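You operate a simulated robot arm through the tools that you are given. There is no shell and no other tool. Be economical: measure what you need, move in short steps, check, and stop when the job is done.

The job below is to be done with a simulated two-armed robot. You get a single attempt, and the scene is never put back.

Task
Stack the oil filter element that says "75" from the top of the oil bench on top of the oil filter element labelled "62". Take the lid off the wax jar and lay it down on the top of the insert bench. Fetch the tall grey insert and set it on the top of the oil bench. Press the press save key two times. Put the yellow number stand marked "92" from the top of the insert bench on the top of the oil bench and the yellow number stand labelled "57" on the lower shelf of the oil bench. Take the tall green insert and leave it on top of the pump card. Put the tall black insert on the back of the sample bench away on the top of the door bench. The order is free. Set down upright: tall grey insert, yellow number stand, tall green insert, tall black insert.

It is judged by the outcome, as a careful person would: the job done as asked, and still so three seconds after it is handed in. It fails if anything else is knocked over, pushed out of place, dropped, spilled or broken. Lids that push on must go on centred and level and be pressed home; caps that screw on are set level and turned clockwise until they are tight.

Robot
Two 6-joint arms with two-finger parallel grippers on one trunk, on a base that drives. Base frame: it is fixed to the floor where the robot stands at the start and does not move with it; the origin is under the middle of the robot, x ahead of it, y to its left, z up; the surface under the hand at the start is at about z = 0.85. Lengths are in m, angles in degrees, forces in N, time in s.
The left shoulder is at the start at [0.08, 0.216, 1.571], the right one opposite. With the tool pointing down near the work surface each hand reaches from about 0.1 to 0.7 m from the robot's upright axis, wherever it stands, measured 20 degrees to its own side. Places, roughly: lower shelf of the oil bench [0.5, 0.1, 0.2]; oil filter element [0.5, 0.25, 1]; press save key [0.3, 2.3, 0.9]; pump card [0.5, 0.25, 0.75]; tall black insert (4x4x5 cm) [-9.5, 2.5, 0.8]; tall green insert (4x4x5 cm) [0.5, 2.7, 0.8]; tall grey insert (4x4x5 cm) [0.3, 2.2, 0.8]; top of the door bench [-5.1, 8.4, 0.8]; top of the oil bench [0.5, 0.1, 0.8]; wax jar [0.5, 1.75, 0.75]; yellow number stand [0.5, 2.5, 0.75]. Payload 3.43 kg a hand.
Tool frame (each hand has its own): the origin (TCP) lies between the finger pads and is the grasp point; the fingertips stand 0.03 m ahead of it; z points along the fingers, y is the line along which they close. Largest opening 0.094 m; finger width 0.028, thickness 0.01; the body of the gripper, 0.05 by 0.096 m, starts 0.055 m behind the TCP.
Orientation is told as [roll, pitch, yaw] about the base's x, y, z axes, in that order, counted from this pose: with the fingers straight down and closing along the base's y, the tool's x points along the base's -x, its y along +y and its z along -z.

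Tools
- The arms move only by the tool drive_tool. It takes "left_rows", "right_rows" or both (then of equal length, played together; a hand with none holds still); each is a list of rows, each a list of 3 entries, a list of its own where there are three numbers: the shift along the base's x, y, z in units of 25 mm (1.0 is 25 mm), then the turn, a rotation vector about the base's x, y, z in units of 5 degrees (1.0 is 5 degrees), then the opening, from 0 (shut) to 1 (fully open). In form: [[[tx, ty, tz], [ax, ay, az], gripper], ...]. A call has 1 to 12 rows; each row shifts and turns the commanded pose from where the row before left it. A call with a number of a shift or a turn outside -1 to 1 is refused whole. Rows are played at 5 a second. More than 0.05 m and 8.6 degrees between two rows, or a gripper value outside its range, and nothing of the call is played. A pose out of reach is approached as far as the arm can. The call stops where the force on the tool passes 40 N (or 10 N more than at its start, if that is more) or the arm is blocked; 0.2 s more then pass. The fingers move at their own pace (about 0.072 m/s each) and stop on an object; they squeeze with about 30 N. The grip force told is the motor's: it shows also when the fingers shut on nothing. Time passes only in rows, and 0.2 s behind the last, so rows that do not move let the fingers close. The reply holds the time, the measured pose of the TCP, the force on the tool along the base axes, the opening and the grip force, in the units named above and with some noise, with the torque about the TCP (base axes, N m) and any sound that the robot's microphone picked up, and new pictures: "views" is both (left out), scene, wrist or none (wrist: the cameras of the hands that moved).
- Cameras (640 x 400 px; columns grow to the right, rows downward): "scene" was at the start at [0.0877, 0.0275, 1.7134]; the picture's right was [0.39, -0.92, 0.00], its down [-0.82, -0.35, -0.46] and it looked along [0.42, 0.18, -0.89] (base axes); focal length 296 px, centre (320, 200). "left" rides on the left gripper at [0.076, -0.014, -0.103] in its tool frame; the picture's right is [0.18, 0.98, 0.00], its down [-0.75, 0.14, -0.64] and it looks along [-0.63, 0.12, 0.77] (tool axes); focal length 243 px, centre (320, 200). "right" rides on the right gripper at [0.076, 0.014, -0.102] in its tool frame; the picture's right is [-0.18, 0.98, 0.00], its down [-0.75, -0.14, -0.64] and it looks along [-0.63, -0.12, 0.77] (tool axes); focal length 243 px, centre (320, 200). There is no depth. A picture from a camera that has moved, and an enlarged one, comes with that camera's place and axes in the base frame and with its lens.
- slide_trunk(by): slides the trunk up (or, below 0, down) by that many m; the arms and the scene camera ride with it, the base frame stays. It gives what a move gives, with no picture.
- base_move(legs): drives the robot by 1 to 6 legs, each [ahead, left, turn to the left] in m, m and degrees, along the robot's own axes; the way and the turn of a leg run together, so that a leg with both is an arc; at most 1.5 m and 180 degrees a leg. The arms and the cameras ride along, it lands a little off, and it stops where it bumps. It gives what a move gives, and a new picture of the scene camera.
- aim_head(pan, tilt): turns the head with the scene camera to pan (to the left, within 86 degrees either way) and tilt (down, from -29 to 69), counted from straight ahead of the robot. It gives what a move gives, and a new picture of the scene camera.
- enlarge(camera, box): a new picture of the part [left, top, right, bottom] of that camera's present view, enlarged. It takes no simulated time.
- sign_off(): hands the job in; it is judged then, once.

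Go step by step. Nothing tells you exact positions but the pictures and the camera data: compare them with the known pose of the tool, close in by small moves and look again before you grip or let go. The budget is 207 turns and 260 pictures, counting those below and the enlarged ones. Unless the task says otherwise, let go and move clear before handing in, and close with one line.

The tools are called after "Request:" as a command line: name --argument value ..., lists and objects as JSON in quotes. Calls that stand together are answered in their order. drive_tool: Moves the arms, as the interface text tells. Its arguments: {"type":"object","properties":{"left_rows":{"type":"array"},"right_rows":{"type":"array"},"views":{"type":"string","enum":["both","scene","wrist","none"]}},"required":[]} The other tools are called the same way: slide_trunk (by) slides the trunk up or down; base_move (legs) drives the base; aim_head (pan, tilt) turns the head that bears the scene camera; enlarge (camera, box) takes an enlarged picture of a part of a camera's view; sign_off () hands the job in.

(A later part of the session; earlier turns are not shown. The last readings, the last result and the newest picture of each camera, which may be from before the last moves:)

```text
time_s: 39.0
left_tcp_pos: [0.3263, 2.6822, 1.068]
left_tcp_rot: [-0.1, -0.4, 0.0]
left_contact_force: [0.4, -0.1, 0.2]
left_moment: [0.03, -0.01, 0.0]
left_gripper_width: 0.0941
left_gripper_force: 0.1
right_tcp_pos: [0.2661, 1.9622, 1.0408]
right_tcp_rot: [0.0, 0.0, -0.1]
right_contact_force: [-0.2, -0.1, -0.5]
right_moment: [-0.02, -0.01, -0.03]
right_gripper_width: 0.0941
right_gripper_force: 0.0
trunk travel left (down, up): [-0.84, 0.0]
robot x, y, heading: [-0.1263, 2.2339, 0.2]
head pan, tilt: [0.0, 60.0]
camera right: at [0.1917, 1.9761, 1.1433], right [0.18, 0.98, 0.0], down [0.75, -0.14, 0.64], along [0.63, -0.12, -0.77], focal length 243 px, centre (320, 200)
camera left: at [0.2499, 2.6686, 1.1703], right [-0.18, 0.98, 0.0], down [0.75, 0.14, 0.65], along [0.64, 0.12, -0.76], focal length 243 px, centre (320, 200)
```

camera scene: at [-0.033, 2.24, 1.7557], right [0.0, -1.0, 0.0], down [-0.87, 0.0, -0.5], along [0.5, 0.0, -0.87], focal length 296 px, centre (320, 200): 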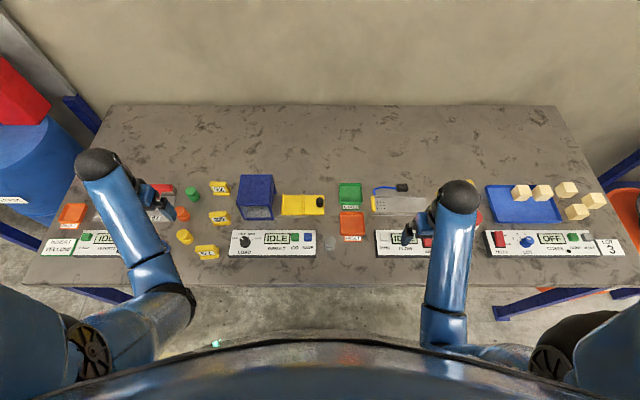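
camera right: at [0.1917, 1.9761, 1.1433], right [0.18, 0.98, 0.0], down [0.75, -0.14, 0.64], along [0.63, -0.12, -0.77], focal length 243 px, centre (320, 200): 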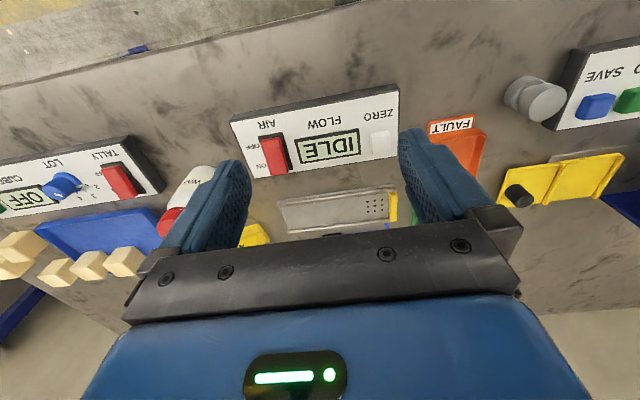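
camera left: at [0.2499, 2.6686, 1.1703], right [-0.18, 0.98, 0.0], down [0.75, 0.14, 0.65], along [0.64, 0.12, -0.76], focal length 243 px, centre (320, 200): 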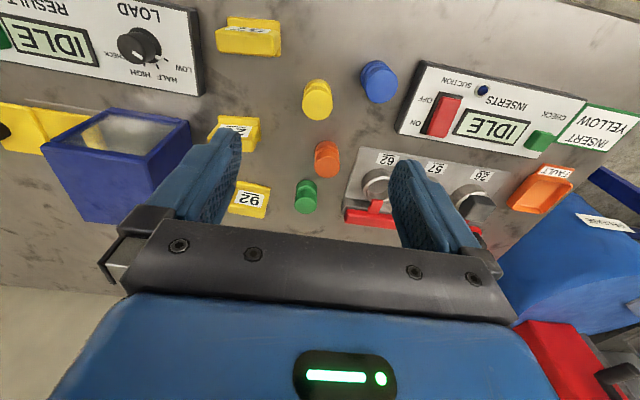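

Moving the right hand, fingers closed, to above the SAVE key.

Request:
drive_tool --right_rows '[[[0.3, 1, 0], [0, 0, 0], 0], [[0.3, 1, 0], [0, 0, 0], 0], [[0.3, 1, 0], [0, 0, 0], 0], [[0.3, 1, 0], [0, 0, 0], 0], [[0.3, 1, 0], [0, 0, 0], 0], [[0.3, 1, 0], [0, 0, 0], 0], [[0.3, 1, 0], [0, 0, 0], 0], [[0.3, 1, 0], [0, 0, 0], 0], [[0.3, 1, -0.6], [0, 0, 0], 0], [[0.3, 1, -0.6], [0, 0, 0], 0], [[0.3, 1, -0.8], [0, 0, 0], 0], [[0.2, 1, -0.8], [0, 0, 0], 0]]'

Request:
enlarge --camera "scene" --box '[220, 200, 380, 280]'

```text
time_s: 41.6
left_tcp_pos: [0.3283, 2.6828, 1.0686]
left_tcp_rot: [0.0, -0.4, 0.0]
left_contact_force: [0.7, 0.5, 0.3]
left_moment: [-0.03, 0.01, 0.0]
left_gripper_width: 0.0938
left_gripper_force: 0.1
right_tcp_pos: [0.3541, 2.2644, 0.9697]
right_tcp_rot: [-0.1, 0.0, -0.1]
right_contact_force: [0.2, 0.7, 0.7]
right_moment: [0.01, 0.02, 0.03]
right_gripper_width: 0.0001
right_gripper_force: 29.8
trunk travel left (down, up): [-0.84, 0.0]
robot x, y, heading: [-0.1274, 2.2372, 0.2]
head pan, tilt: [0.0, 60.0]
camera scene: at [-0.031, 2.2413, 1.7555], right [0.0, -1.0, 0.0], down [-0.87, 0.0, -0.5], along [0.5, 0.0, -0.87], focal length 296 px, centre (320, 200)
camera right: at [0.2801, 2.2782, 1.0724], right [0.19, 0.98, 0.0], down [0.75, -0.14, 0.64], along [0.63, -0.12, -0.77], focal length 243 px, centre (320, 200)
```

scene: 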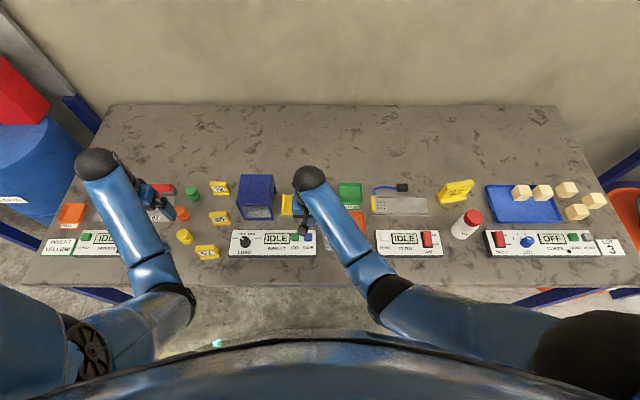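
right: 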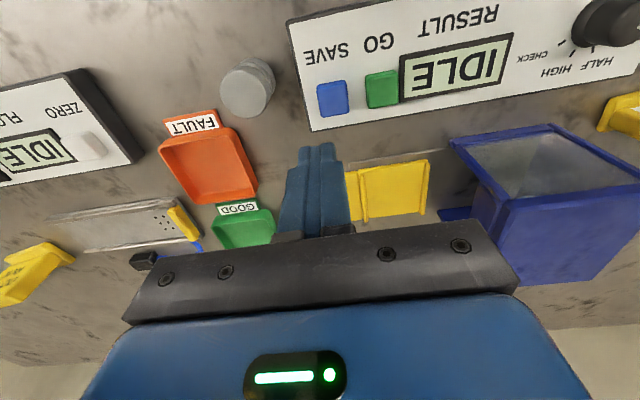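

```text
4.00 times, centred on (300, 240) of scene
camera zoom: at [-0.031, 2.2413, 1.7555], right [0.0, -1.0, 0.0], down [-0.87, 0.0, -0.5], along [0.5, 0.0, -0.87], focal length 1183 px, centre (400, 40)
```

zoom: 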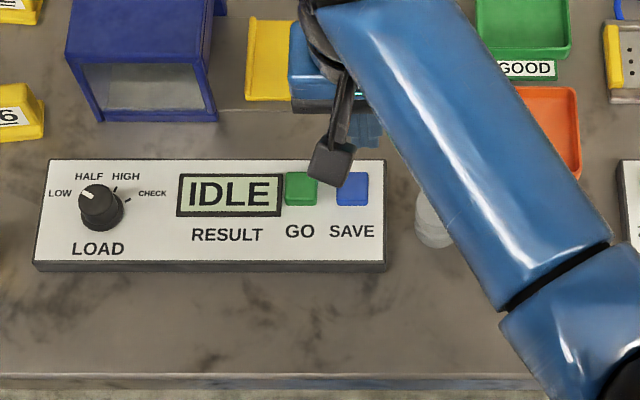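

SAVE key's at about (0.352, 2.278, ~0.845). Aligning and lowering to just above.

Request:
drive_tool --right_rows '[[[-0.1, 0.54, -1], [0, 0, 0], 0], [[0, 0, -1], [0, 0, 0], 0], [[0, 0, -0.8], [0, 0, 0], 0]]' --views "wrist"

Request:
enlarge --camera "right" --box '[240, 20, 400, 220]'

```text
time_s: 42.4
left_tcp_pos: [0.3268, 2.6818, 1.0676]
left_tcp_rot: [0.0, -0.3, 0.0]
left_contact_force: [0.1, -0.3, -1.3]
left_moment: [-0.04, -0.01, -0.03]
left_gripper_width: 0.094
left_gripper_force: 0.2
right_tcp_pos: [0.3522, 2.2757, 0.8993]
right_tcp_rot: [0.0, 0.0, -0.1]
right_contact_force: [0.7, 0.4, 0.3]
right_moment: [0.0, 0.0, 0.06]
right_gripper_width: 0.0
right_gripper_force: 30.0
trunk travel left (down, up): [-0.84, 0.0]
robot x, y, heading: [-0.1279, 2.2346, 0.0]
head pan, tilt: [0.0, 60.0]
camera right: at [0.2764, 2.29, 1.0027], right [0.19, 0.98, 0.0], down [0.75, -0.14, 0.64], along [0.63, -0.12, -0.77], focal length 243 px, centre (320, 200)
```

right: 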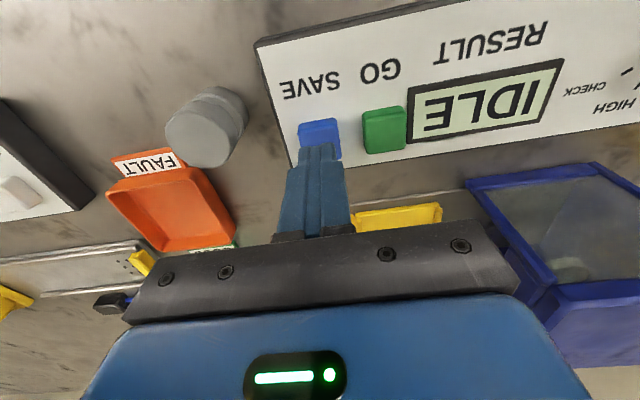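

```text
2.00 times, centred on (320, 120) of right
camera zoom: at [0.2764, 2.29, 1.0027], right [0.19, 0.98, 0.0], down [0.75, -0.14, 0.64], along [0.63, -0.12, -0.77], focal length 485 px, centre (320, 360)
```

zoom: 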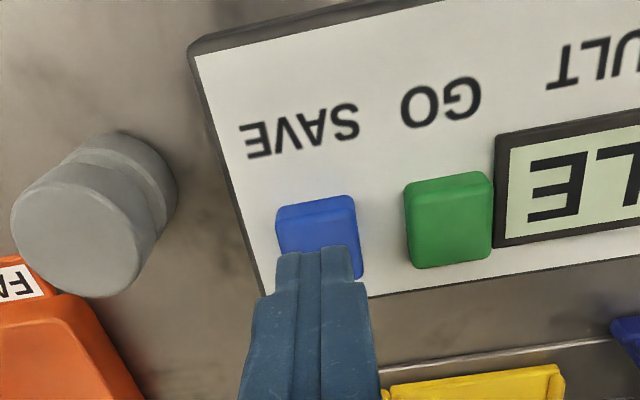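

Directly over the key. Pressing slowly.

Request:
drive_tool --right_rows '[[[0, 0, -0.6], [0, 0, 0], 0], [[0, 0, -0.2], [0, 0, 0], 0], [[0, 0, -0.15], [0, 0, 0], 0], [[0, 0, 0], [0, 0, 0], 0]]' --views "wrist"

```text
time_s: 43.4
left_tcp_pos: [0.3241, 2.6818, 1.0694]
left_tcp_rot: [0.0, -0.5, 0.1]
left_contact_force: [0.4, 0.2, -0.2]
left_moment: [-0.01, 0.0, 0.01]
left_gripper_width: 0.0941
left_gripper_force: 0.2
right_tcp_pos: [0.3515, 2.2759, 0.8794]
right_tcp_rot: [0.1, -0.4, -0.1]
right_contact_force: [-0.4, -2.2, 26.3]
right_moment: [-0.03, 0.18, 0.05]
right_gripper_width: 0.0
right_gripper_force: 29.3
trunk travel left (down, up): [-0.84, 0.0]
robot x, y, heading: [-0.1273, 2.2372, 0.0]
head pan, tilt: [0.0, 60.0]
heard: click
camera right: at [0.2761, 2.2899, 0.9823], right [0.19, 0.98, 0.0], down [0.75, -0.14, 0.65], along [0.63, -0.12, -0.76], focal length 243 px, centre (320, 200)
```

right: 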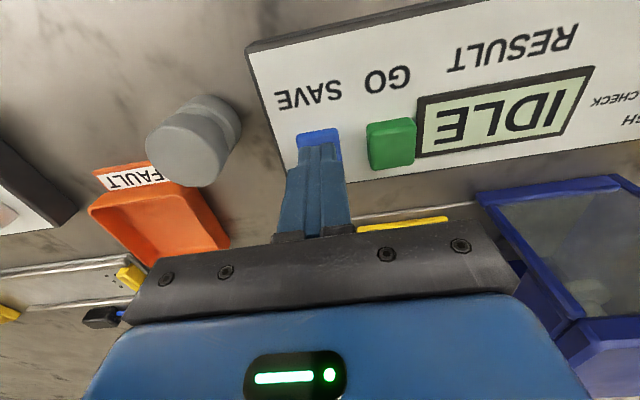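

One click heard. Releasing fully, then pressing once more.

Request:
drive_tool --right_rows '[[[0, 0, 0.8], [0, 0, 0], 0], [[0, 0, 0], [0, 0, 0], 0], [[0, 0, 0], [0, 0, 0], 0]]' --views "wrist"

Request:
drive_tool --right_rows '[[[0, 0, -0.5], [0, 0, 0], 0], [[0, 0, -0.3], [0, 0, 0], 0], [[0, 0, 0], [0, 0, 0], 0]]' --views "none"

```text
time_s: 44.2
left_tcp_pos: [0.3271, 2.6824, 1.0678]
left_tcp_rot: [0.1, -0.4, 0.0]
left_contact_force: [0.8, -1.1, -0.3]
left_moment: [-0.02, 0.0, -0.02]
left_gripper_width: 0.094
left_gripper_force: 0.0
right_tcp_pos: [0.35, 2.2744, 0.8975]
right_tcp_rot: [0.0, 0.0, 0.0]
right_contact_force: [0.0, -0.8, -0.3]
right_moment: [-0.04, 0.0, -0.01]
right_gripper_width: 0.0
right_gripper_force: 30.4
trunk travel left (down, up): [-0.84, 0.0]
robot x, y, heading: [-0.1292, 2.2352, -0.1]
head pan, tilt: [0.0, 60.0]
camera right: at [0.276, 2.2892, 1.0002], right [0.18, 0.98, 0.0], down [0.75, -0.14, 0.64], along [0.63, -0.12, -0.77], focal length 243 px, centre (320, 200)
```

right: 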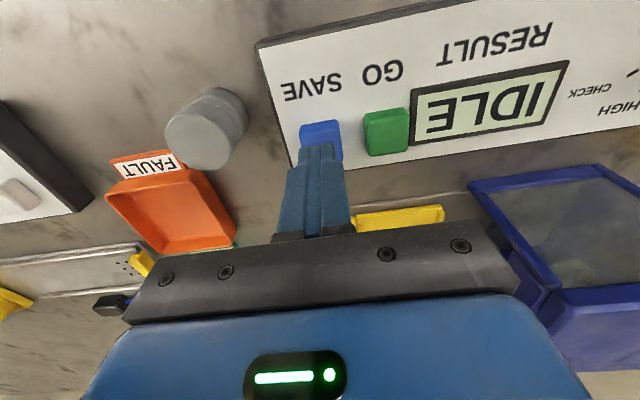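

```text
time_s: 45.0
left_tcp_pos: [0.3262, 2.6821, 1.0686]
left_tcp_rot: [0.1, -0.4, 0.0]
left_contact_force: [-0.5, 0.5, -0.2]
left_moment: [0.0, 0.03, -0.03]
left_gripper_width: 0.0941
left_gripper_force: 0.1
right_tcp_pos: [0.3514, 2.2747, 0.8792]
right_tcp_rot: [0.1, -0.2, -0.1]
right_contact_force: [-1.2, -4.3, 26.4]
right_moment: [-0.11, 0.16, 0.02]
right_gripper_width: 0.0
right_gripper_force: 30.6
trunk travel left (down, up): [-0.84, 0.0]
robot x, y, heading: [-0.1249, 2.2339, 0.1]
head pan, tilt: [0.0, 60.0]
heard: click
```

Second click heard. Raising and moving the right hand to look at the wax jar.

Request:
drive_tool --right_rows '[[[0, 0, 1], [0, 0, 0], 0], [[0, 0, 1], [0, 0, 0], 0], [[0, -0.5, 1], [0, 0, 0], 0], [[0, -1, 1], [0, 0, 0], 0], [[0, -1, 1], [0, 0, 0], 0.5], [[0, -1, 0], [0, 0, 0], 1], [[0, -1, 0], [0, 0, 0], 1], [[0, -1, 0], [0, 0, 0], 1], [[0, -1, 0], [0, 0, 0], 1], [[0, -1, 0], [0, 0, 0], 1], [[0, -1, 0], [0, 0, 0], 1], [[0, -1, 0], [0, 0, 0], 1]]' --views "none"

Request:
drive_tool --right_rows '[[[0, -1, 0], [0, 0, 0], 1], [[0, -1, 0], [0, 0, 0], 1], [[0, -1, 0], [0, 0, 0], 1], [[0, -1, 0], [0, 0, 0], 1], [[0, -1, 0], [0, 0, 0], 1], [[0, -1, 0], [0, 0, 0], 1], [[0, -1, 0], [0, 0, 0], 1], [[0, -1, 0], [0, 0, 0], 1], [[0, -1, 0], [0, 0, 0], 1], [[0, -1, 0], [0, 0, 0], 1]]'

```text
time_s: 47.6
left_tcp_pos: [0.3271, 2.6823, 1.068]
left_tcp_rot: [0.2, -0.3, 0.0]
left_contact_force: [0.3, -0.5, 0.4]
left_moment: [0.0, -0.02, 0.02]
left_gripper_width: 0.0938
left_gripper_force: 0.0
right_tcp_pos: [0.3497, 2.0398, 1.0022]
right_tcp_rot: [0.0, 0.1, 0.1]
right_contact_force: [0.2, 0.2, 0.0]
right_moment: [-0.03, 0.0, 0.0]
right_gripper_width: 0.0938
right_gripper_force: 0.0
trunk travel left (down, up): [-0.84, 0.0]
robot x, y, heading: [-0.1272, 2.235, -0.3]
head pan, tilt: [0.0, 60.0]
```

```text
time_s: 49.8
left_tcp_pos: [0.3277, 2.6817, 1.0686]
left_tcp_rot: [0.1, -0.3, 0.1]
left_contact_force: [-0.2, 0.4, 0.0]
left_moment: [-0.02, 0.01, -0.01]
left_gripper_width: 0.0942
left_gripper_force: 0.1
right_tcp_pos: [0.351, 1.7847, 1.0012]
right_tcp_rot: [-0.1, 0.1, 0.1]
right_contact_force: [0.3, 0.7, 0.2]
right_moment: [0.0, 0.01, 0.01]
right_gripper_width: 0.0941
right_gripper_force: 0.1
trunk travel left (down, up): [-0.84, 0.0]
robot x, y, heading: [-0.1294, 2.2369, -0.1]
head pan, tilt: [0.0, 60.0]
camera scene: at [-0.0315, 2.2388, 1.7556], right [0.0, -1.0, 0.0], down [-0.87, 0.0, -0.5], along [0.5, 0.0, -0.87], focal length 296 px, centre (320, 200)
camera right: at [0.276, 1.799, 1.1044], right [0.18, 0.98, 0.0], down [0.75, -0.14, 0.64], along [0.63, -0.12, -0.77], focal length 243 px, centre (320, 200)
```

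scene: 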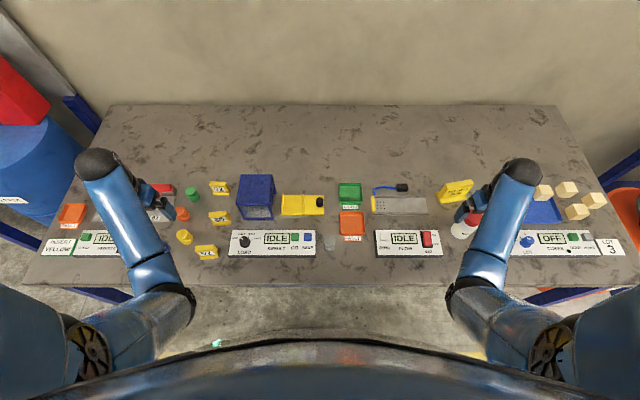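
right: 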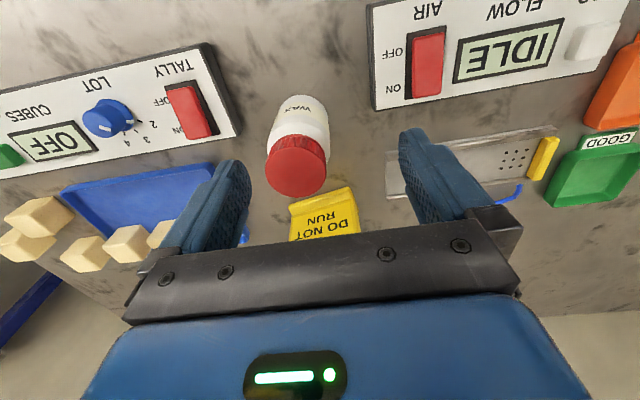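

Lid top is about (0.392, 1.756, 0.915). Moving over it and looking from closer.

Request:
drive_tool --right_rows '[[[0.8, -0.6, 0], [0, 0, 0], 1], [[0.8, -0.55, -0.4], [0, 0, 0], 1], [[0, 0, -0.8], [0, 0, 0], 1]]' --views "wrist"

Request:
enlarge --camera "right" --box '[220, 60, 420, 240]'

```text
time_s: 50.6
left_tcp_pos: [0.3269, 2.682, 1.0685]
left_tcp_rot: [0.0, -0.4, 0.1]
left_contact_force: [0.6, 0.2, -0.1]
left_moment: [-0.01, 0.01, 0.01]
left_gripper_width: 0.094
left_gripper_force: 0.1
right_tcp_pos: [0.3932, 1.7572, 0.9722]
right_tcp_rot: [0.0, -0.1, 0.0]
right_contact_force: [-0.1, 0.1, -0.2]
right_moment: [0.0, -0.01, -0.06]
right_gripper_width: 0.094
right_gripper_force: 0.1
trunk travel left (down, up): [-0.84, 0.0]
robot x, y, heading: [-0.1268, 2.2383, 0.3]
head pan, tilt: [0.0, 60.0]
camera right: at [0.3169, 1.7727, 1.0755], right [0.19, 0.98, 0.0], down [0.75, -0.14, 0.64], along [0.63, -0.12, -0.77], focal length 243 px, centre (320, 200)
```

right: 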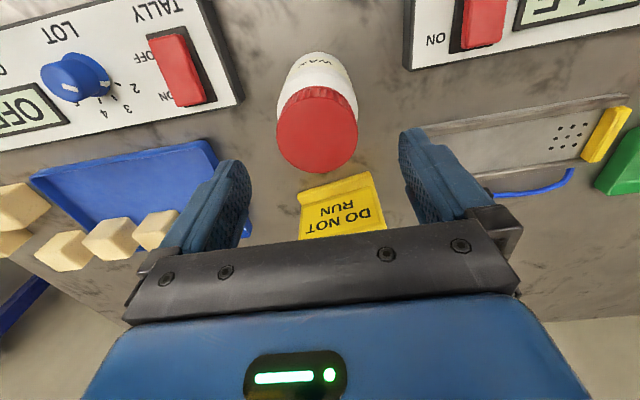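

```text
2.22 times, centred on (320, 150) of right
camera zoom: at [0.3169, 1.7727, 1.0755], right [0.19, 0.98, 0.0], down [0.75, -0.14, 0.64], along [0.63, -0.12, -0.77], focal length 539 px, centre (320, 311)
```

zoom: 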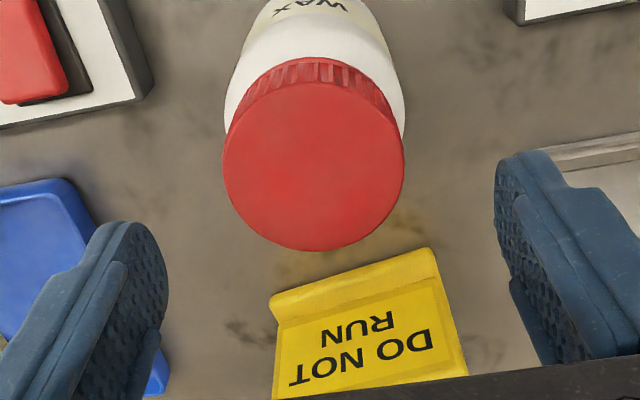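

Request:
drive_tool --right_rows '[[[-0.22, 0, -1], [0, 0, 0], 1], [[0, 0, -1], [0, 0, 0], 1], [[0, 0, -0.25], [0, 0, 0], 1], [[0, 0, 0], [0, 0, 0], 0], [[0, 0, 0], [0, 0, 0], 0], [[0, 0, 0], [0, 0, 0], 0]]' --views "wrist"

```text
time_s: 52.0
left_tcp_pos: [0.3271, 2.682, 1.0692]
left_tcp_rot: [-0.1, -0.2, 0.0]
left_contact_force: [0.4, -0.4, -0.1]
left_moment: [-0.01, -0.01, 0.02]
left_gripper_width: 0.094
left_gripper_force: 0.0
right_tcp_pos: [0.3867, 1.7589, 0.9157]
right_tcp_rot: [0.0, 0.0, 0.0]
right_contact_force: [-0.1, 1.0, 1.8]
right_moment: [0.08, -0.02, 0.03]
right_gripper_width: 0.0593
right_gripper_force: 29.8
trunk travel left (down, up): [-0.84, 0.0]
robot x, y, heading: [-0.128, 2.2367, 0.3]
head pan, tilt: [0.0, 60.0]
camera right: at [0.3108, 1.7737, 1.019], right [0.18, 0.98, 0.0], down [0.75, -0.14, 0.64], along [0.63, -0.12, -0.77], focal length 243 px, centre (320, 200)
```

right: 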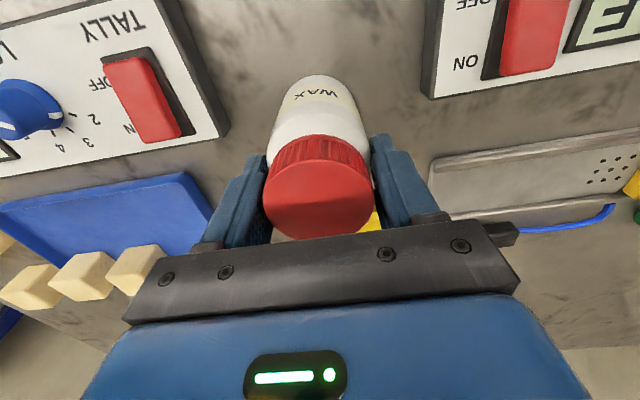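

Lid gripped (0.059 m). Trying a 20° counter-clockwise turn, watching the label and the torque.

Request:
drive_tool --right_rows '[[[0, 0, 0], [0, 0, 1], 0], [[0, 0, 0], [0, 0, 1], 0], [[0, 0, 0], [0, 0, 1], 0], [[0, 0, 0], [0, 0, 1], 0]]' --views "wrist"

```text
time_s: 53.0
left_tcp_pos: [0.3269, 2.6822, 1.0676]
left_tcp_rot: [0.0, -0.4, 0.1]
left_contact_force: [-0.7, -0.1, 0.7]
left_moment: [0.01, 0.02, 0.03]
left_gripper_width: 0.094
left_gripper_force: 0.0
right_tcp_pos: [0.3866, 1.7594, 0.9158]
right_tcp_rot: [-0.1, 0.0, 20.1]
right_contact_force: [1.9, 0.7, 5.2]
right_moment: [0.23, -0.16, -0.07]
right_gripper_width: 0.0593
right_gripper_force: 29.9
trunk travel left (down, up): [-0.84, 0.0]
robot x, y, heading: [-0.1271, 2.2381, -0.1]
head pan, tilt: [0.0, 60.0]
camera right: at [0.3114, 1.7467, 1.019], right [-0.16, 0.99, 0.0], down [0.76, 0.13, 0.64], along [0.63, 0.1, -0.77], focal length 243 px, centre (320, 200)
```

right: 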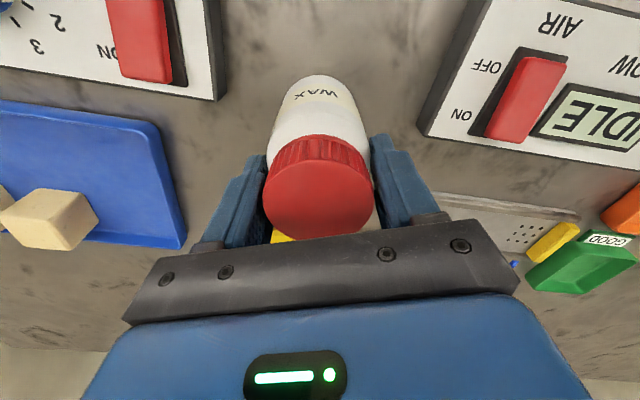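

The jar turned along with the lid, so I need the left hand to hold the jar body. I'll turn it back, release, and reposition the base in front of the jar.

Request:
drive_tool --right_rows '[[[0, 0, 0], [0, 0, -1], 0], [[0, 0, 0], [0, 0, -1], 0], [[0, 0, 0], [0, 0, -1], 0], [[0, 0, 0], [0, 0, -1], 0], [[0, 0, 0], [0, 0, 0], 0.8], [[0, 0, 0], [0, 0, 0], 1], [[0, 0, 1], [0, 0, 0], 1], [[0, 0, 1], [0, 0, 0], 1], [[0, 0, 1], [0, 0, 0], 1], [[0, 0, 1], [0, 0, 0], 1]]' --views "wrist"

Request:
base_move --legs '[[0.0, -0.5, 0]]'

```text
time_s: 55.2
left_tcp_pos: [0.3264, 2.6823, 1.0675]
left_tcp_rot: [-0.1, -0.3, 0.0]
left_contact_force: [-0.1, -0.6, -0.6]
left_moment: [0.03, -0.02, -0.03]
left_gripper_width: 0.094
left_gripper_force: 0.1
right_tcp_pos: [0.3862, 1.7584, 1.015]
right_tcp_rot: [-0.1, 0.0, -0.1]
right_contact_force: [0.1, -0.6, 0.6]
right_moment: [0.0, 0.01, 0.01]
right_gripper_width: 0.0943
right_gripper_force: 0.0
trunk travel left (down, up): [-0.84, 0.0]
robot x, y, heading: [-0.1288, 2.2364, -0.0]
head pan, tilt: [0.0, 60.0]
camera right: at [0.3109, 1.7731, 1.1186], right [0.18, 0.98, 0.0], down [0.75, -0.14, 0.64], along [0.63, -0.12, -0.77], focal length 243 px, centre (320, 200)
```

right: 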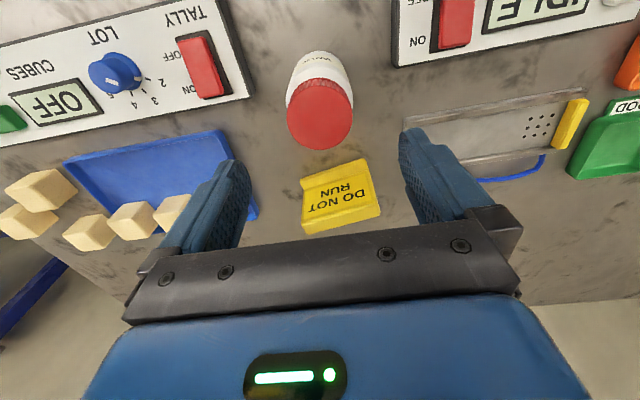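

```text
time_s: 58.2
left_tcp_pos: [0.3245, 2.1912, 1.0675]
left_tcp_rot: [-0.1, -0.3, 0.6]
left_contact_force: [-0.4, 0.2, 0.1]
left_moment: [0.01, 0.03, -0.03]
left_gripper_width: 0.0942
left_gripper_force: 0.2
right_tcp_pos: [0.3938, 1.2679, 1.0161]
right_tcp_rot: [-0.2, 0.0, 0.5]
right_contact_force: [0.6, 0.4, 1.1]
right_moment: [-0.04, -0.01, 0.04]
right_gripper_width: 0.0942
right_gripper_force: 0.0
trunk travel left (down, up): [-0.84, 0.0]
robot x, y, heading: [-0.1248, 1.7402, 0.5]
head pan, tilt: [0.0, 60.0]
camera scene: at [-0.0297, 1.7472, 1.7556], right [0.01, -1.0, 0.0], down [-0.87, -0.01, -0.5], along [0.5, 0.0, -0.87], focal length 296 px, centre (320, 200)
```

scene: 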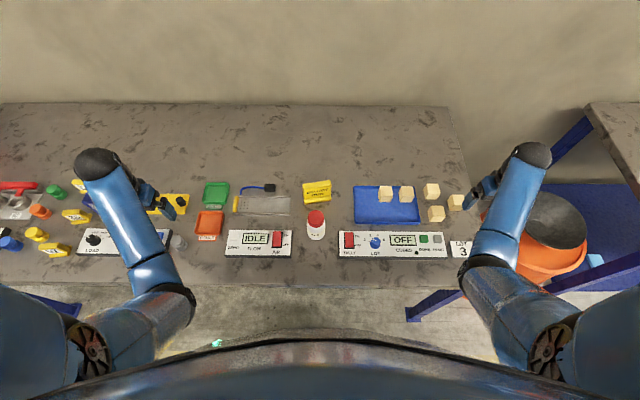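

Base is now in front of the jar. Bringing the left hand across with the fingers tilting forward to hold the jar body from the front (the gap between the panels is ~0.17 m wide).

Request:
drive_tool --left_rows '[[[0, -1, 0], [0, -0.75, 0], 1], [[0, -1, 0], [0, -0.75, 0], 1], [[0, -1, 0], [0, -0.75, 0], 1], [[0, -1, 0], [0, -0.75, 0], 1], [[0, -1, 0], [0, -0.75, 0], 1], [[0, -1, 0], [0, -0.75, 0], 1], [[0, -1, 0], [0, -0.75, 0], 1], [[0, -1, 0], [0, -0.75, 0], 1], [[0, -1, 0], [0, -0.75, 0], 1], [[0, -1, 0], [0, -0.75, 0], 1], [[0, -1, 0], [0, -0.75, 0], 1], [[0, -1, 0], [0, -0.75, 0], 1]]'

Request:
enlarge --camera "scene" --box '[260, 170, 380, 270]'

```text
time_s: 60.8
left_tcp_pos: [0.3251, 1.889, 1.068]
left_tcp_rot: [-0.7, -45.5, 1.0]
left_contact_force: [-0.8, 0.6, 0.6]
left_moment: [-0.02, -0.02, 0.0]
left_gripper_width: 0.0939
left_gripper_force: 0.0
right_tcp_pos: [0.3922, 1.2668, 1.0153]
right_tcp_rot: [-0.1, 0.0, 0.5]
right_contact_force: [-0.7, 0.3, 0.5]
right_moment: [0.01, 0.01, 0.01]
right_gripper_width: 0.094
right_gripper_force: 0.1
trunk travel left (down, up): [-0.84, 0.0]
robot x, y, heading: [-0.1274, 1.74, 0.4]
head pan, tilt: [0.0, 60.0]
camera scene: at [-0.03, 1.7436, 1.7556], right [0.01, -1.0, 0.0], down [-0.87, -0.01, -0.5], along [0.5, 0.0, -0.87], focal length 296 px, centre (320, 200)
camera left: at [0.1989, 1.8746, 1.0864], right [-0.14, 0.98, -0.14], down [0.07, 0.15, 0.99], along [0.99, 0.13, -0.09], focal length 243 px, centre (320, 200)
```

scene: 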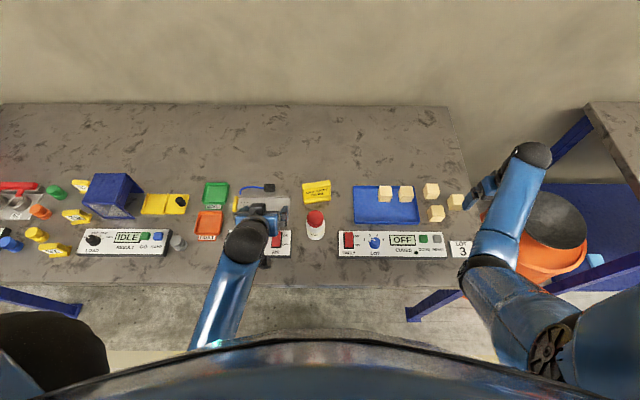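
left: 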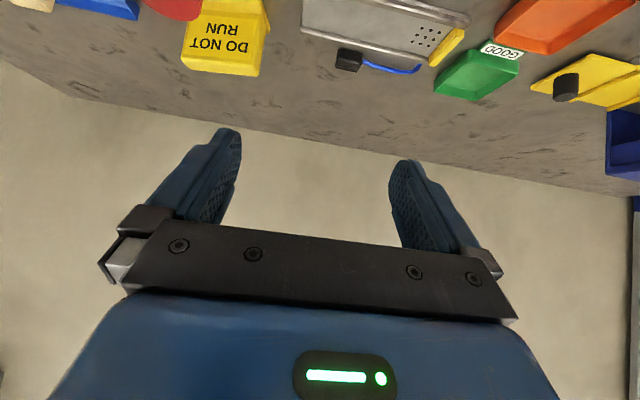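

```text
4.00 times, centred on (320, 220) of scene
camera zoom: at [-0.03, 1.7436, 1.7556], right [0.01, -1.0, 0.0], down [-0.87, -0.01, -0.5], along [0.5, 0.0, -0.87], focal length 1183 px, centre (320, 120)
```

zoom: 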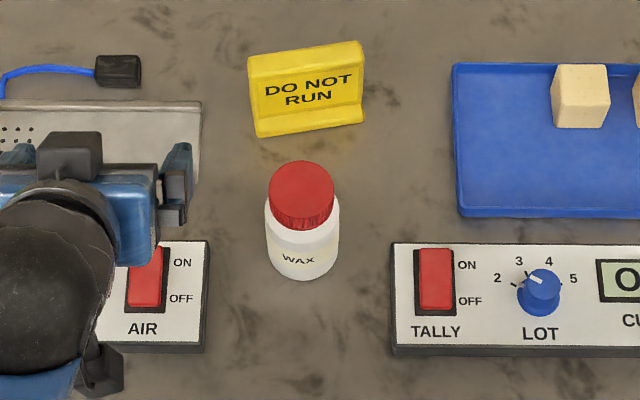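

Jar body is ~0.064 wide, bench at ~0.80, lid 0.885–0.915. Moving the left hand to a pre-grasp in front of the jar, tilted to 60°.

Request:
drive_tool --left_rows '[[[-0.34, -0.88, -0.2], [0, -0.5, 0], 1], [[-0.34, -0.88, -0.2], [0, -0.5, 0], 1], [[-0.34, -0.88, -0.2], [0, -0.5, 0], 1], [[-0.34, -0.88, -0.2], [0, -0.5, 0], 1], [[-0.34, -0.88, -0.2], [0, -0.5, 0], 1], [[-0.34, -0.88, -0.2], [0, -0.5, 0], 1], [[0, 0, -1], [0, 0, 0], 1], [[0, 0, -1], [0, 0, 0], 1], [[0, 0, -1], [0, 0, 0], 1]]'

```text
time_s: 62.8
left_tcp_pos: [0.2751, 1.7575, 0.9621]
left_tcp_rot: [-1.1, -60.3, 1.3]
left_contact_force: [-0.3, -0.8, 0.4]
left_moment: [0.04, -0.01, 0.0]
left_gripper_width: 0.0939
left_gripper_force: 0.1
right_tcp_pos: [0.3932, 1.2672, 1.0159]
right_tcp_rot: [0.0, -0.1, 0.5]
right_contact_force: [0.4, 0.0, -0.6]
right_moment: [0.01, -0.05, 0.03]
right_gripper_width: 0.0942
right_gripper_force: 0.0
trunk travel left (down, up): [-0.84, 0.0]
robot x, y, heading: [-0.126, 1.7424, 0.2]
head pan, tilt: [0.0, 60.0]
camera scene: at [-0.0294, 1.7434, 1.7556], right [0.01, -1.0, 0.0], down [-0.87, -0.01, -0.5], along [0.5, 0.0, -0.87], focal length 296 px, centre (320, 200)
camera left: at [0.1477, 1.7435, 0.9464], right [-0.1, 0.98, -0.17], down [-0.19, 0.15, 0.97], along [0.98, 0.13, 0.17], focal length 243 px, centre (320, 200)
```

scene: 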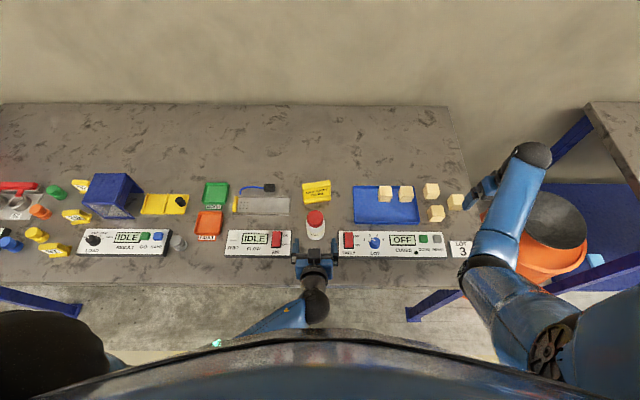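
left: 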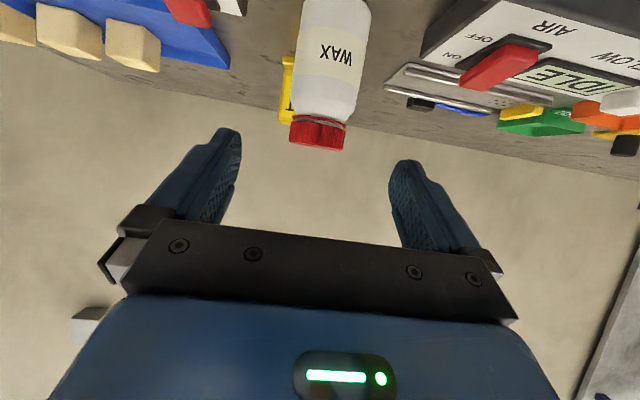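

Request:
drive_tool --left_rows '[[[0, 0, -1], [0, 0, 0], 1], [[0, 0, -1], [0, 0, 0], 1], [[0, 0, -0.3], [0, 0, 0], 1], [[0.866, 0, -0.5], [0, 0, 0], 1], [[0.866, 0, -0.5], [0, 0, 0], 1], [[0.866, 0, -0.5], [0, 0, 0], 1]]'

Request:
enlarge --camera "scene" --box '[260, 190, 380, 290]'

```text
time_s: 64.2
left_tcp_pos: [0.3403, 1.7566, 0.8682]
left_tcp_rot: [-1.1, -60.3, 1.2]
left_contact_force: [0.0, 0.2, -0.5]
left_moment: [0.0, 0.05, -0.01]
left_gripper_width: 0.094
left_gripper_force: 0.0
right_tcp_pos: [0.3934, 1.2664, 1.0151]
right_tcp_rot: [0.0, 0.0, 0.5]
right_contact_force: [-0.1, 0.0, -0.7]
right_moment: [0.01, 0.01, -0.01]
right_gripper_width: 0.094
right_gripper_force: 0.1
trunk travel left (down, up): [-0.84, 0.0]
robot x, y, heading: [-0.1282, 1.7408, 0.6]
head pan, tilt: [0.0, 60.0]
camera scene: at [-0.0286, 1.7432, 1.7555], right [0.01, -1.0, 0.0], down [-0.87, -0.01, -0.5], along [0.5, 0.01, -0.87], focal length 296 px, centre (320, 200)
camera left: at [0.2124, 1.7428, 0.8524], right [-0.1, 0.98, -0.17], down [-0.18, 0.15, 0.97], along [0.98, 0.13, 0.17], focal length 243 px, centre (320, 200)
```

scene: 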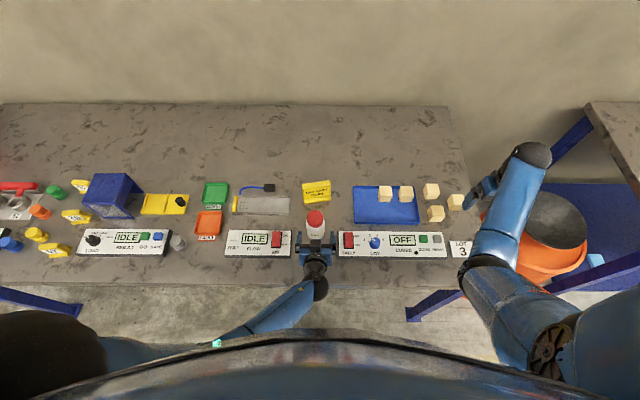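
left: 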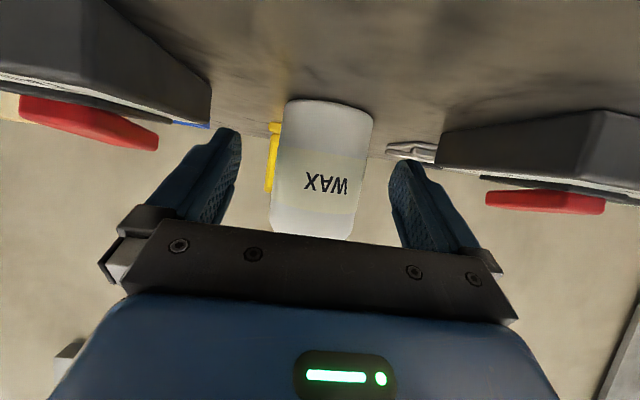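

```text
4.00 times, centred on (320, 240) of scene
camera zoom: at [-0.0286, 1.7432, 1.7555], right [0.01, -1.0, 0.0], down [-0.87, -0.01, -0.5], along [0.5, 0.01, -0.87], focal length 1183 px, centre (320, 40)
```

zoom: 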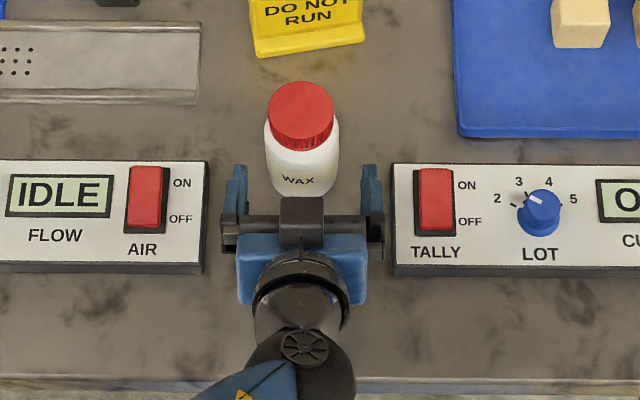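

Request:
drive_tool --left_rows '[[[0.9, 0, -0.5], [0, 0, 0], 1], [[0.9, 0, -0.55], [0, 0, 0], 1], [[0, 0, 0], [0, 0, 0], 0.5], [[0, 0, 0], [0, 0, 0], 0], [[0, 0, 0], [0, 0, 0], 0], [[0, 0, 0], [0, 0, 0], 0]]' --views "wrist"

Request:
enlarge --camera "scene" --box '[260, 190, 380, 290]'

```text
time_s: 64.7
left_tcp_pos: [0.3669, 1.7567, 0.8565]
left_tcp_rot: [-1.7, -61.1, 1.6]
left_contact_force: [-33.1, 10.8, 59.4]
left_moment: [-0.2, 9.99, -1.94]
left_gripper_width: 0.0937
left_gripper_force: 0.0
right_tcp_pos: [0.3851, 1.2693, 1.0208]
right_tcp_rot: [0.0, -0.4, 0.7]
right_contact_force: [0.8, -0.5, 0.0]
right_moment: [0.0, -0.01, 0.02]
right_gripper_width: 0.0942
right_gripper_force: 0.1
trunk travel left (down, up): [-0.84, 0.0]
robot x, y, heading: [-0.1276, 1.7398, 0.7]
head pan, tilt: [0.0, 60.0]
stopped in row 2 (left hand): the force on the tool passed its limit at 139 N (the readings are from after the stop); the commanded pose is now the measured one
camera left: at [0.2399, 1.7426, 0.8396], right [-0.09, 0.98, -0.17], down [-0.2, 0.15, 0.97], along [0.98, 0.12, 0.18], focal length 243 px, centre (320, 200)
```

left: 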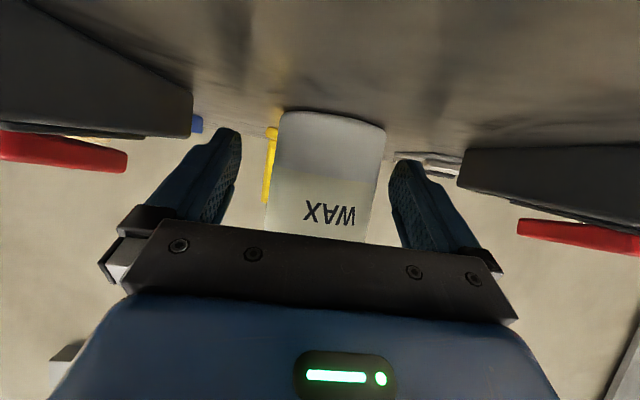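

```text
4.00 times, centred on (320, 240) of scene
camera zoom: at [-0.044, 1.7464, 1.757], right [0.01, -1.0, 0.0], down [-0.86, -0.01, -0.51], along [0.51, 0.01, -0.86], focal length 1183 px, centre (320, 40)
```

zoom: 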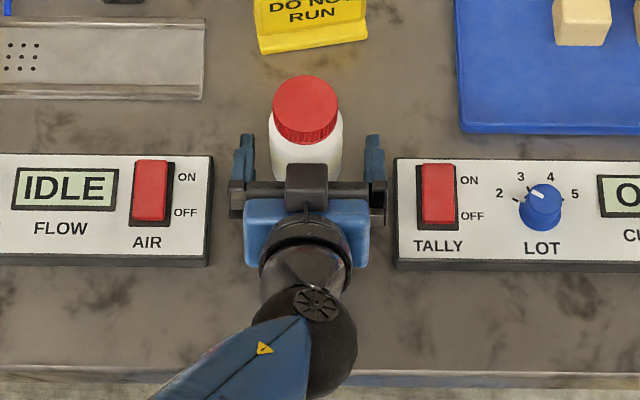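

The left camera bracket touched the bench at this flat angle. Backing up and tilting to 50° instead.

Request:
drive_tool --left_rows '[[[0, 0, 0.6], [0, 0, 0], 1], [[0, 0, 0.2], [0, 1, 0], 1], [[0, 0, 0], [0, 1, 0], 1], [[0, 0, 0], [0, 0.2, 0], 1]]'

```text
time_s: 65.7
left_tcp_pos: [0.3749, 1.7561, 0.8704]
left_tcp_rot: [-0.9, -49.3, 1.2]
left_contact_force: [1.1, 0.2, -0.4]
left_moment: [0.0, 0.02, 0.0]
left_gripper_width: 0.0942
left_gripper_force: 0.1
right_tcp_pos: [0.3964, 1.2677, 1.0151]
right_tcp_rot: [0.0, 0.0, 0.6]
right_contact_force: [0.4, 0.8, -0.4]
right_moment: [0.03, -0.02, 0.0]
right_gripper_width: 0.0943
right_gripper_force: 0.1
trunk travel left (down, up): [-0.84, 0.0]
robot x, y, heading: [-0.1237, 1.7437, 0.4]
head pan, tilt: [0.0, 60.0]
camera scene: at [-0.027, 1.7438, 1.7553], right [0.01, -1.0, 0.0], down [-0.87, -0.01, -0.5], along [0.5, 0.01, -0.87], focal length 296 px, centre (320, 200)
camera left: at [0.2474, 1.742, 0.8792], right [-0.13, 0.98, -0.15], down [0.0, 0.15, 0.99], along [0.99, 0.12, -0.02], focal length 243 px, centre (320, 200)
```

scene: 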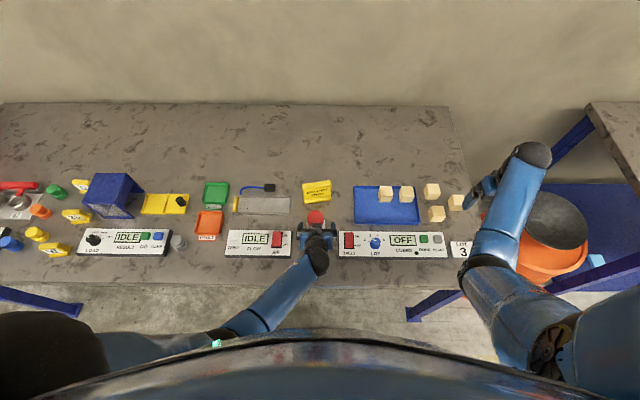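
left: 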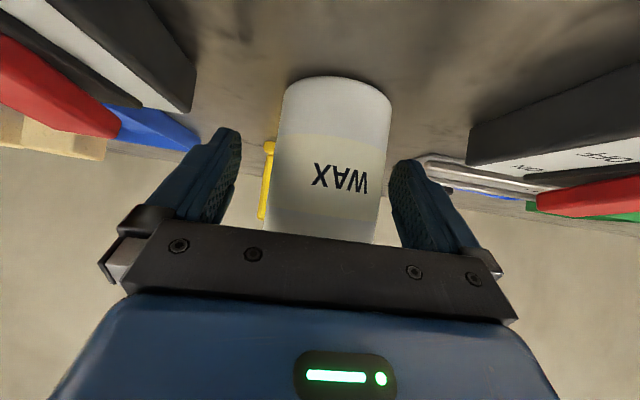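

Request:
drive_tool --left_rows '[[[0.1, 0.02, -0.5], [0, 0, 0], 1], [[0, 0.02, -0.4], [0, 0, 0], 1], [[0, 0, 0], [0, 0, 0], 0.5], [[0, 0, 0], [0, 0, 0], 0], [[0, 0, 0], [0, 0, 0], 0], [[0, 0, 0], [0, 0, 0], 0]]' --views "wrist"

Request:
enlarge --camera "scene" --box '[260, 170, 380, 270]'

```text
time_s: 66.7
left_tcp_pos: [0.3743, 1.7631, 0.8506]
left_tcp_rot: [-0.2, -49.8, 0.9]
left_contact_force: [-2.3, 5.6, 15.7]
left_moment: [0.42, 0.09, 0.03]
left_gripper_width: 0.0631
left_gripper_force: 24.7
right_tcp_pos: [0.3928, 1.2715, 1.0161]
right_tcp_rot: [-0.1, -0.2, 0.8]
right_contact_force: [0.5, -0.8, 0.3]
right_moment: [0.04, 0.02, 0.03]
right_gripper_width: 0.0942
right_gripper_force: 0.0
trunk travel left (down, up): [-0.84, 0.0]
robot x, y, heading: [-0.128, 1.7438, 0.8]
head pan, tilt: [0.0, 60.0]
stopped in row 4 (left hand): the force on the tool passed its limit at 43 N (the readings are from after the stop); the commanded pose is now the measured one
camera left: at [0.2475, 1.7478, 0.8581], right [-0.13, 0.98, -0.14], down [-0.01, 0.14, 0.99], along [0.99, 0.13, -0.01], focal length 243 px, centre (320, 200)
```

left: 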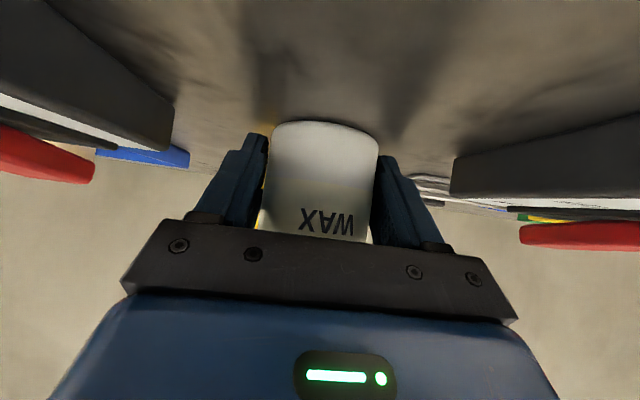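

```text
4.00 times, centred on (320, 220) of scene
camera zoom: at [-0.0336, 1.7465, 1.7558], right [0.01, -1.0, 0.0], down [-0.87, -0.01, -0.5], along [0.5, 0.01, -0.87], focal length 1183 px, centre (320, 120)
```

zoom: 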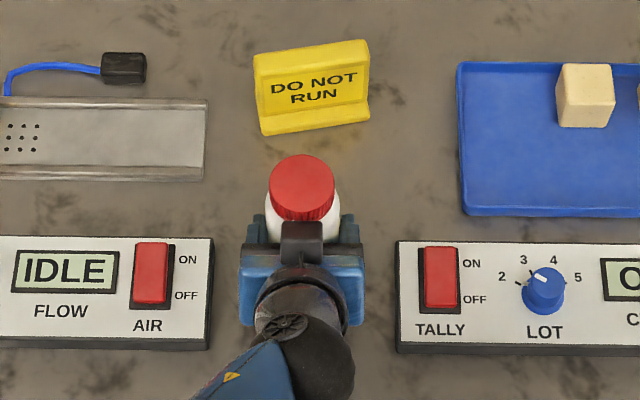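

Request:
drive_tool --left_rows '[[[0, 0, 0.1], [0, 0, 0], 0], [[0, 0, 0], [0, 0, 0], 0]]' --views "none"

Request:
enlarge --camera "scene" --box '[260, 170, 380, 270]'

```text
time_s: 67.2
left_tcp_pos: [0.3737, 1.7607, 0.8498]
left_tcp_rot: [-0.3, -49.4, 0.8]
left_contact_force: [0.4, 2.5, 6.3]
left_moment: [0.26, -0.15, -0.06]
left_gripper_width: 0.0624
left_gripper_force: 30.5
right_tcp_pos: [0.3924, 1.2707, 1.0161]
right_tcp_rot: [0.0, 0.0, 0.7]
right_contact_force: [0.5, 0.7, -0.2]
right_moment: [0.02, 0.0, -0.01]
right_gripper_width: 0.0938
right_gripper_force: 0.1
trunk travel left (down, up): [-0.84, 0.0]
robot x, y, heading: [-0.1292, 1.7386, 0.5]
head pan, tilt: [0.0, 60.0]
```

```text
4.00 times, centred on (320, 220) of scene
camera zoom: at [-0.031, 1.7451, 1.7555], right [0.01, -1.0, 0.0], down [-0.87, -0.01, -0.5], along [0.5, 0.01, -0.87], focal length 1183 px, centre (320, 120)
```

zoom: 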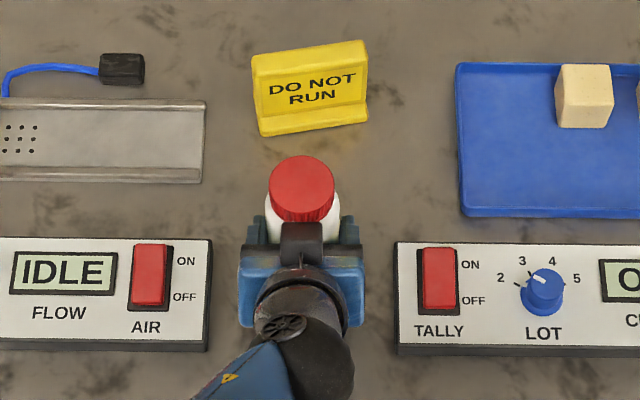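

Jar body held firmly. Bringing the right hand over the lid, yawed −20°.

Request:
drive_tool --right_rows '[[[0, 1, 0], [0, 0, 0], 1], [[0, 1, 0], [0, 0, 0], 1], [[0, 1, 0], [0, 0, 0], 1], [[0, 1, 0], [0, 0, 0], 1], [[0, 1, 0], [0, 0, 0], 1], [[0, 1, 0], [0, 0, 0], 1], [[0, 1, 0], [0, 0, 0], 1], [[0, 1, 0], [0, 0, 0], 1], [[0, 1, 0], [0, 0, -1], 1], [[0, 1, 0], [0, 0, -1], 1], [[0, 1, 0], [0, 0, -1], 1], [[0, 1, 0], [0, 0, -1], 1]]' --views "none"

Request:
drive_tool --right_rows '[[[0, 1, 0], [0, 0, 0], 1], [[0, 1, 0], [0, 0, 0], 1], [[0, 1, 0], [0, 0, 0], 1], [[0, 1, 0], [0, 0, 0], 1], [[0, 1, 0], [0, 0, 0], 1], [[0, 1, 0], [0, 0, 0], 1], [[-0.2, 1, 0], [0, 0, 0], 1], [[0, 0.4, 0], [0, 0, 0], 1]]'

```text
time_s: 69.8
left_tcp_pos: [0.3752, 1.7607, 0.8511]
left_tcp_rot: [-0.3, -49.5, 1.0]
left_contact_force: [-1.1, -2.2, 1.1]
left_moment: [0.09, 0.01, 0.01]
left_gripper_width: 0.0626
left_gripper_force: 30.6
right_tcp_pos: [0.395, 1.5703, 1.0171]
right_tcp_rot: [0.0, 0.0, -19.3]
right_contact_force: [0.9, 0.5, 0.6]
right_moment: [-0.02, 0.01, -0.01]
right_gripper_width: 0.0939
right_gripper_force: 0.0
trunk travel left (down, up): [-0.84, 0.0]
robot x, y, heading: [-0.1299, 1.7438, 1.0]
head pan, tilt: [0.0, 60.0]
```

```text
time_s: 71.7
left_tcp_pos: [0.3751, 1.7621, 0.8511]
left_tcp_rot: [-0.3, -49.5, 0.9]
left_contact_force: [-0.9, 0.2, 0.8]
left_moment: [0.08, -0.01, 0.03]
left_gripper_width: 0.0627
left_gripper_force: 29.7
right_tcp_pos: [0.3893, 1.7548, 1.0144]
right_tcp_rot: [0.1, 0.0, -19.3]
right_contact_force: [0.7, 0.0, 0.8]
right_moment: [-0.01, 0.01, -0.01]
right_gripper_width: 0.094
right_gripper_force: 0.0
trunk travel left (down, up): [-0.84, 0.0]
robot x, y, heading: [-0.1269, 1.7407, 0.8]
head pan, tilt: [0.0, 60.0]
camera scene: at [-0.0308, 1.7455, 1.7556], right [0.01, -1.0, 0.0], down [-0.87, -0.01, -0.5], along [0.5, 0.01, -0.87], focal length 296 px, centre (320, 200)
camera right: at [0.3225, 1.7941, 1.1177], right [0.5, 0.87, 0.0], down [0.66, -0.38, 0.64], along [0.56, -0.32, -0.77], focal length 243 px, centre (320, 200)
```

scene: 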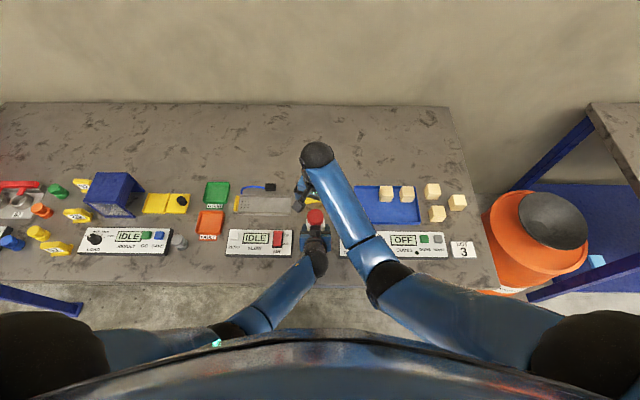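
right: 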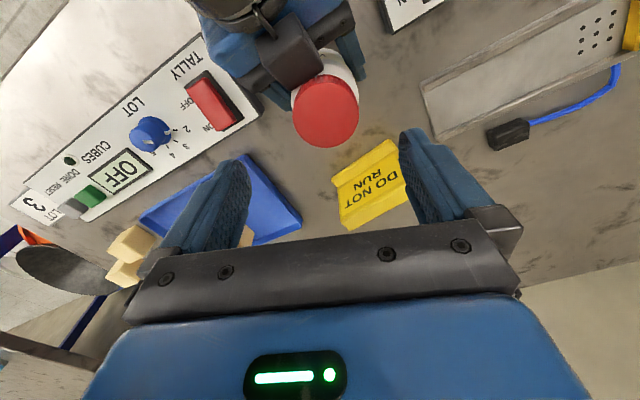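

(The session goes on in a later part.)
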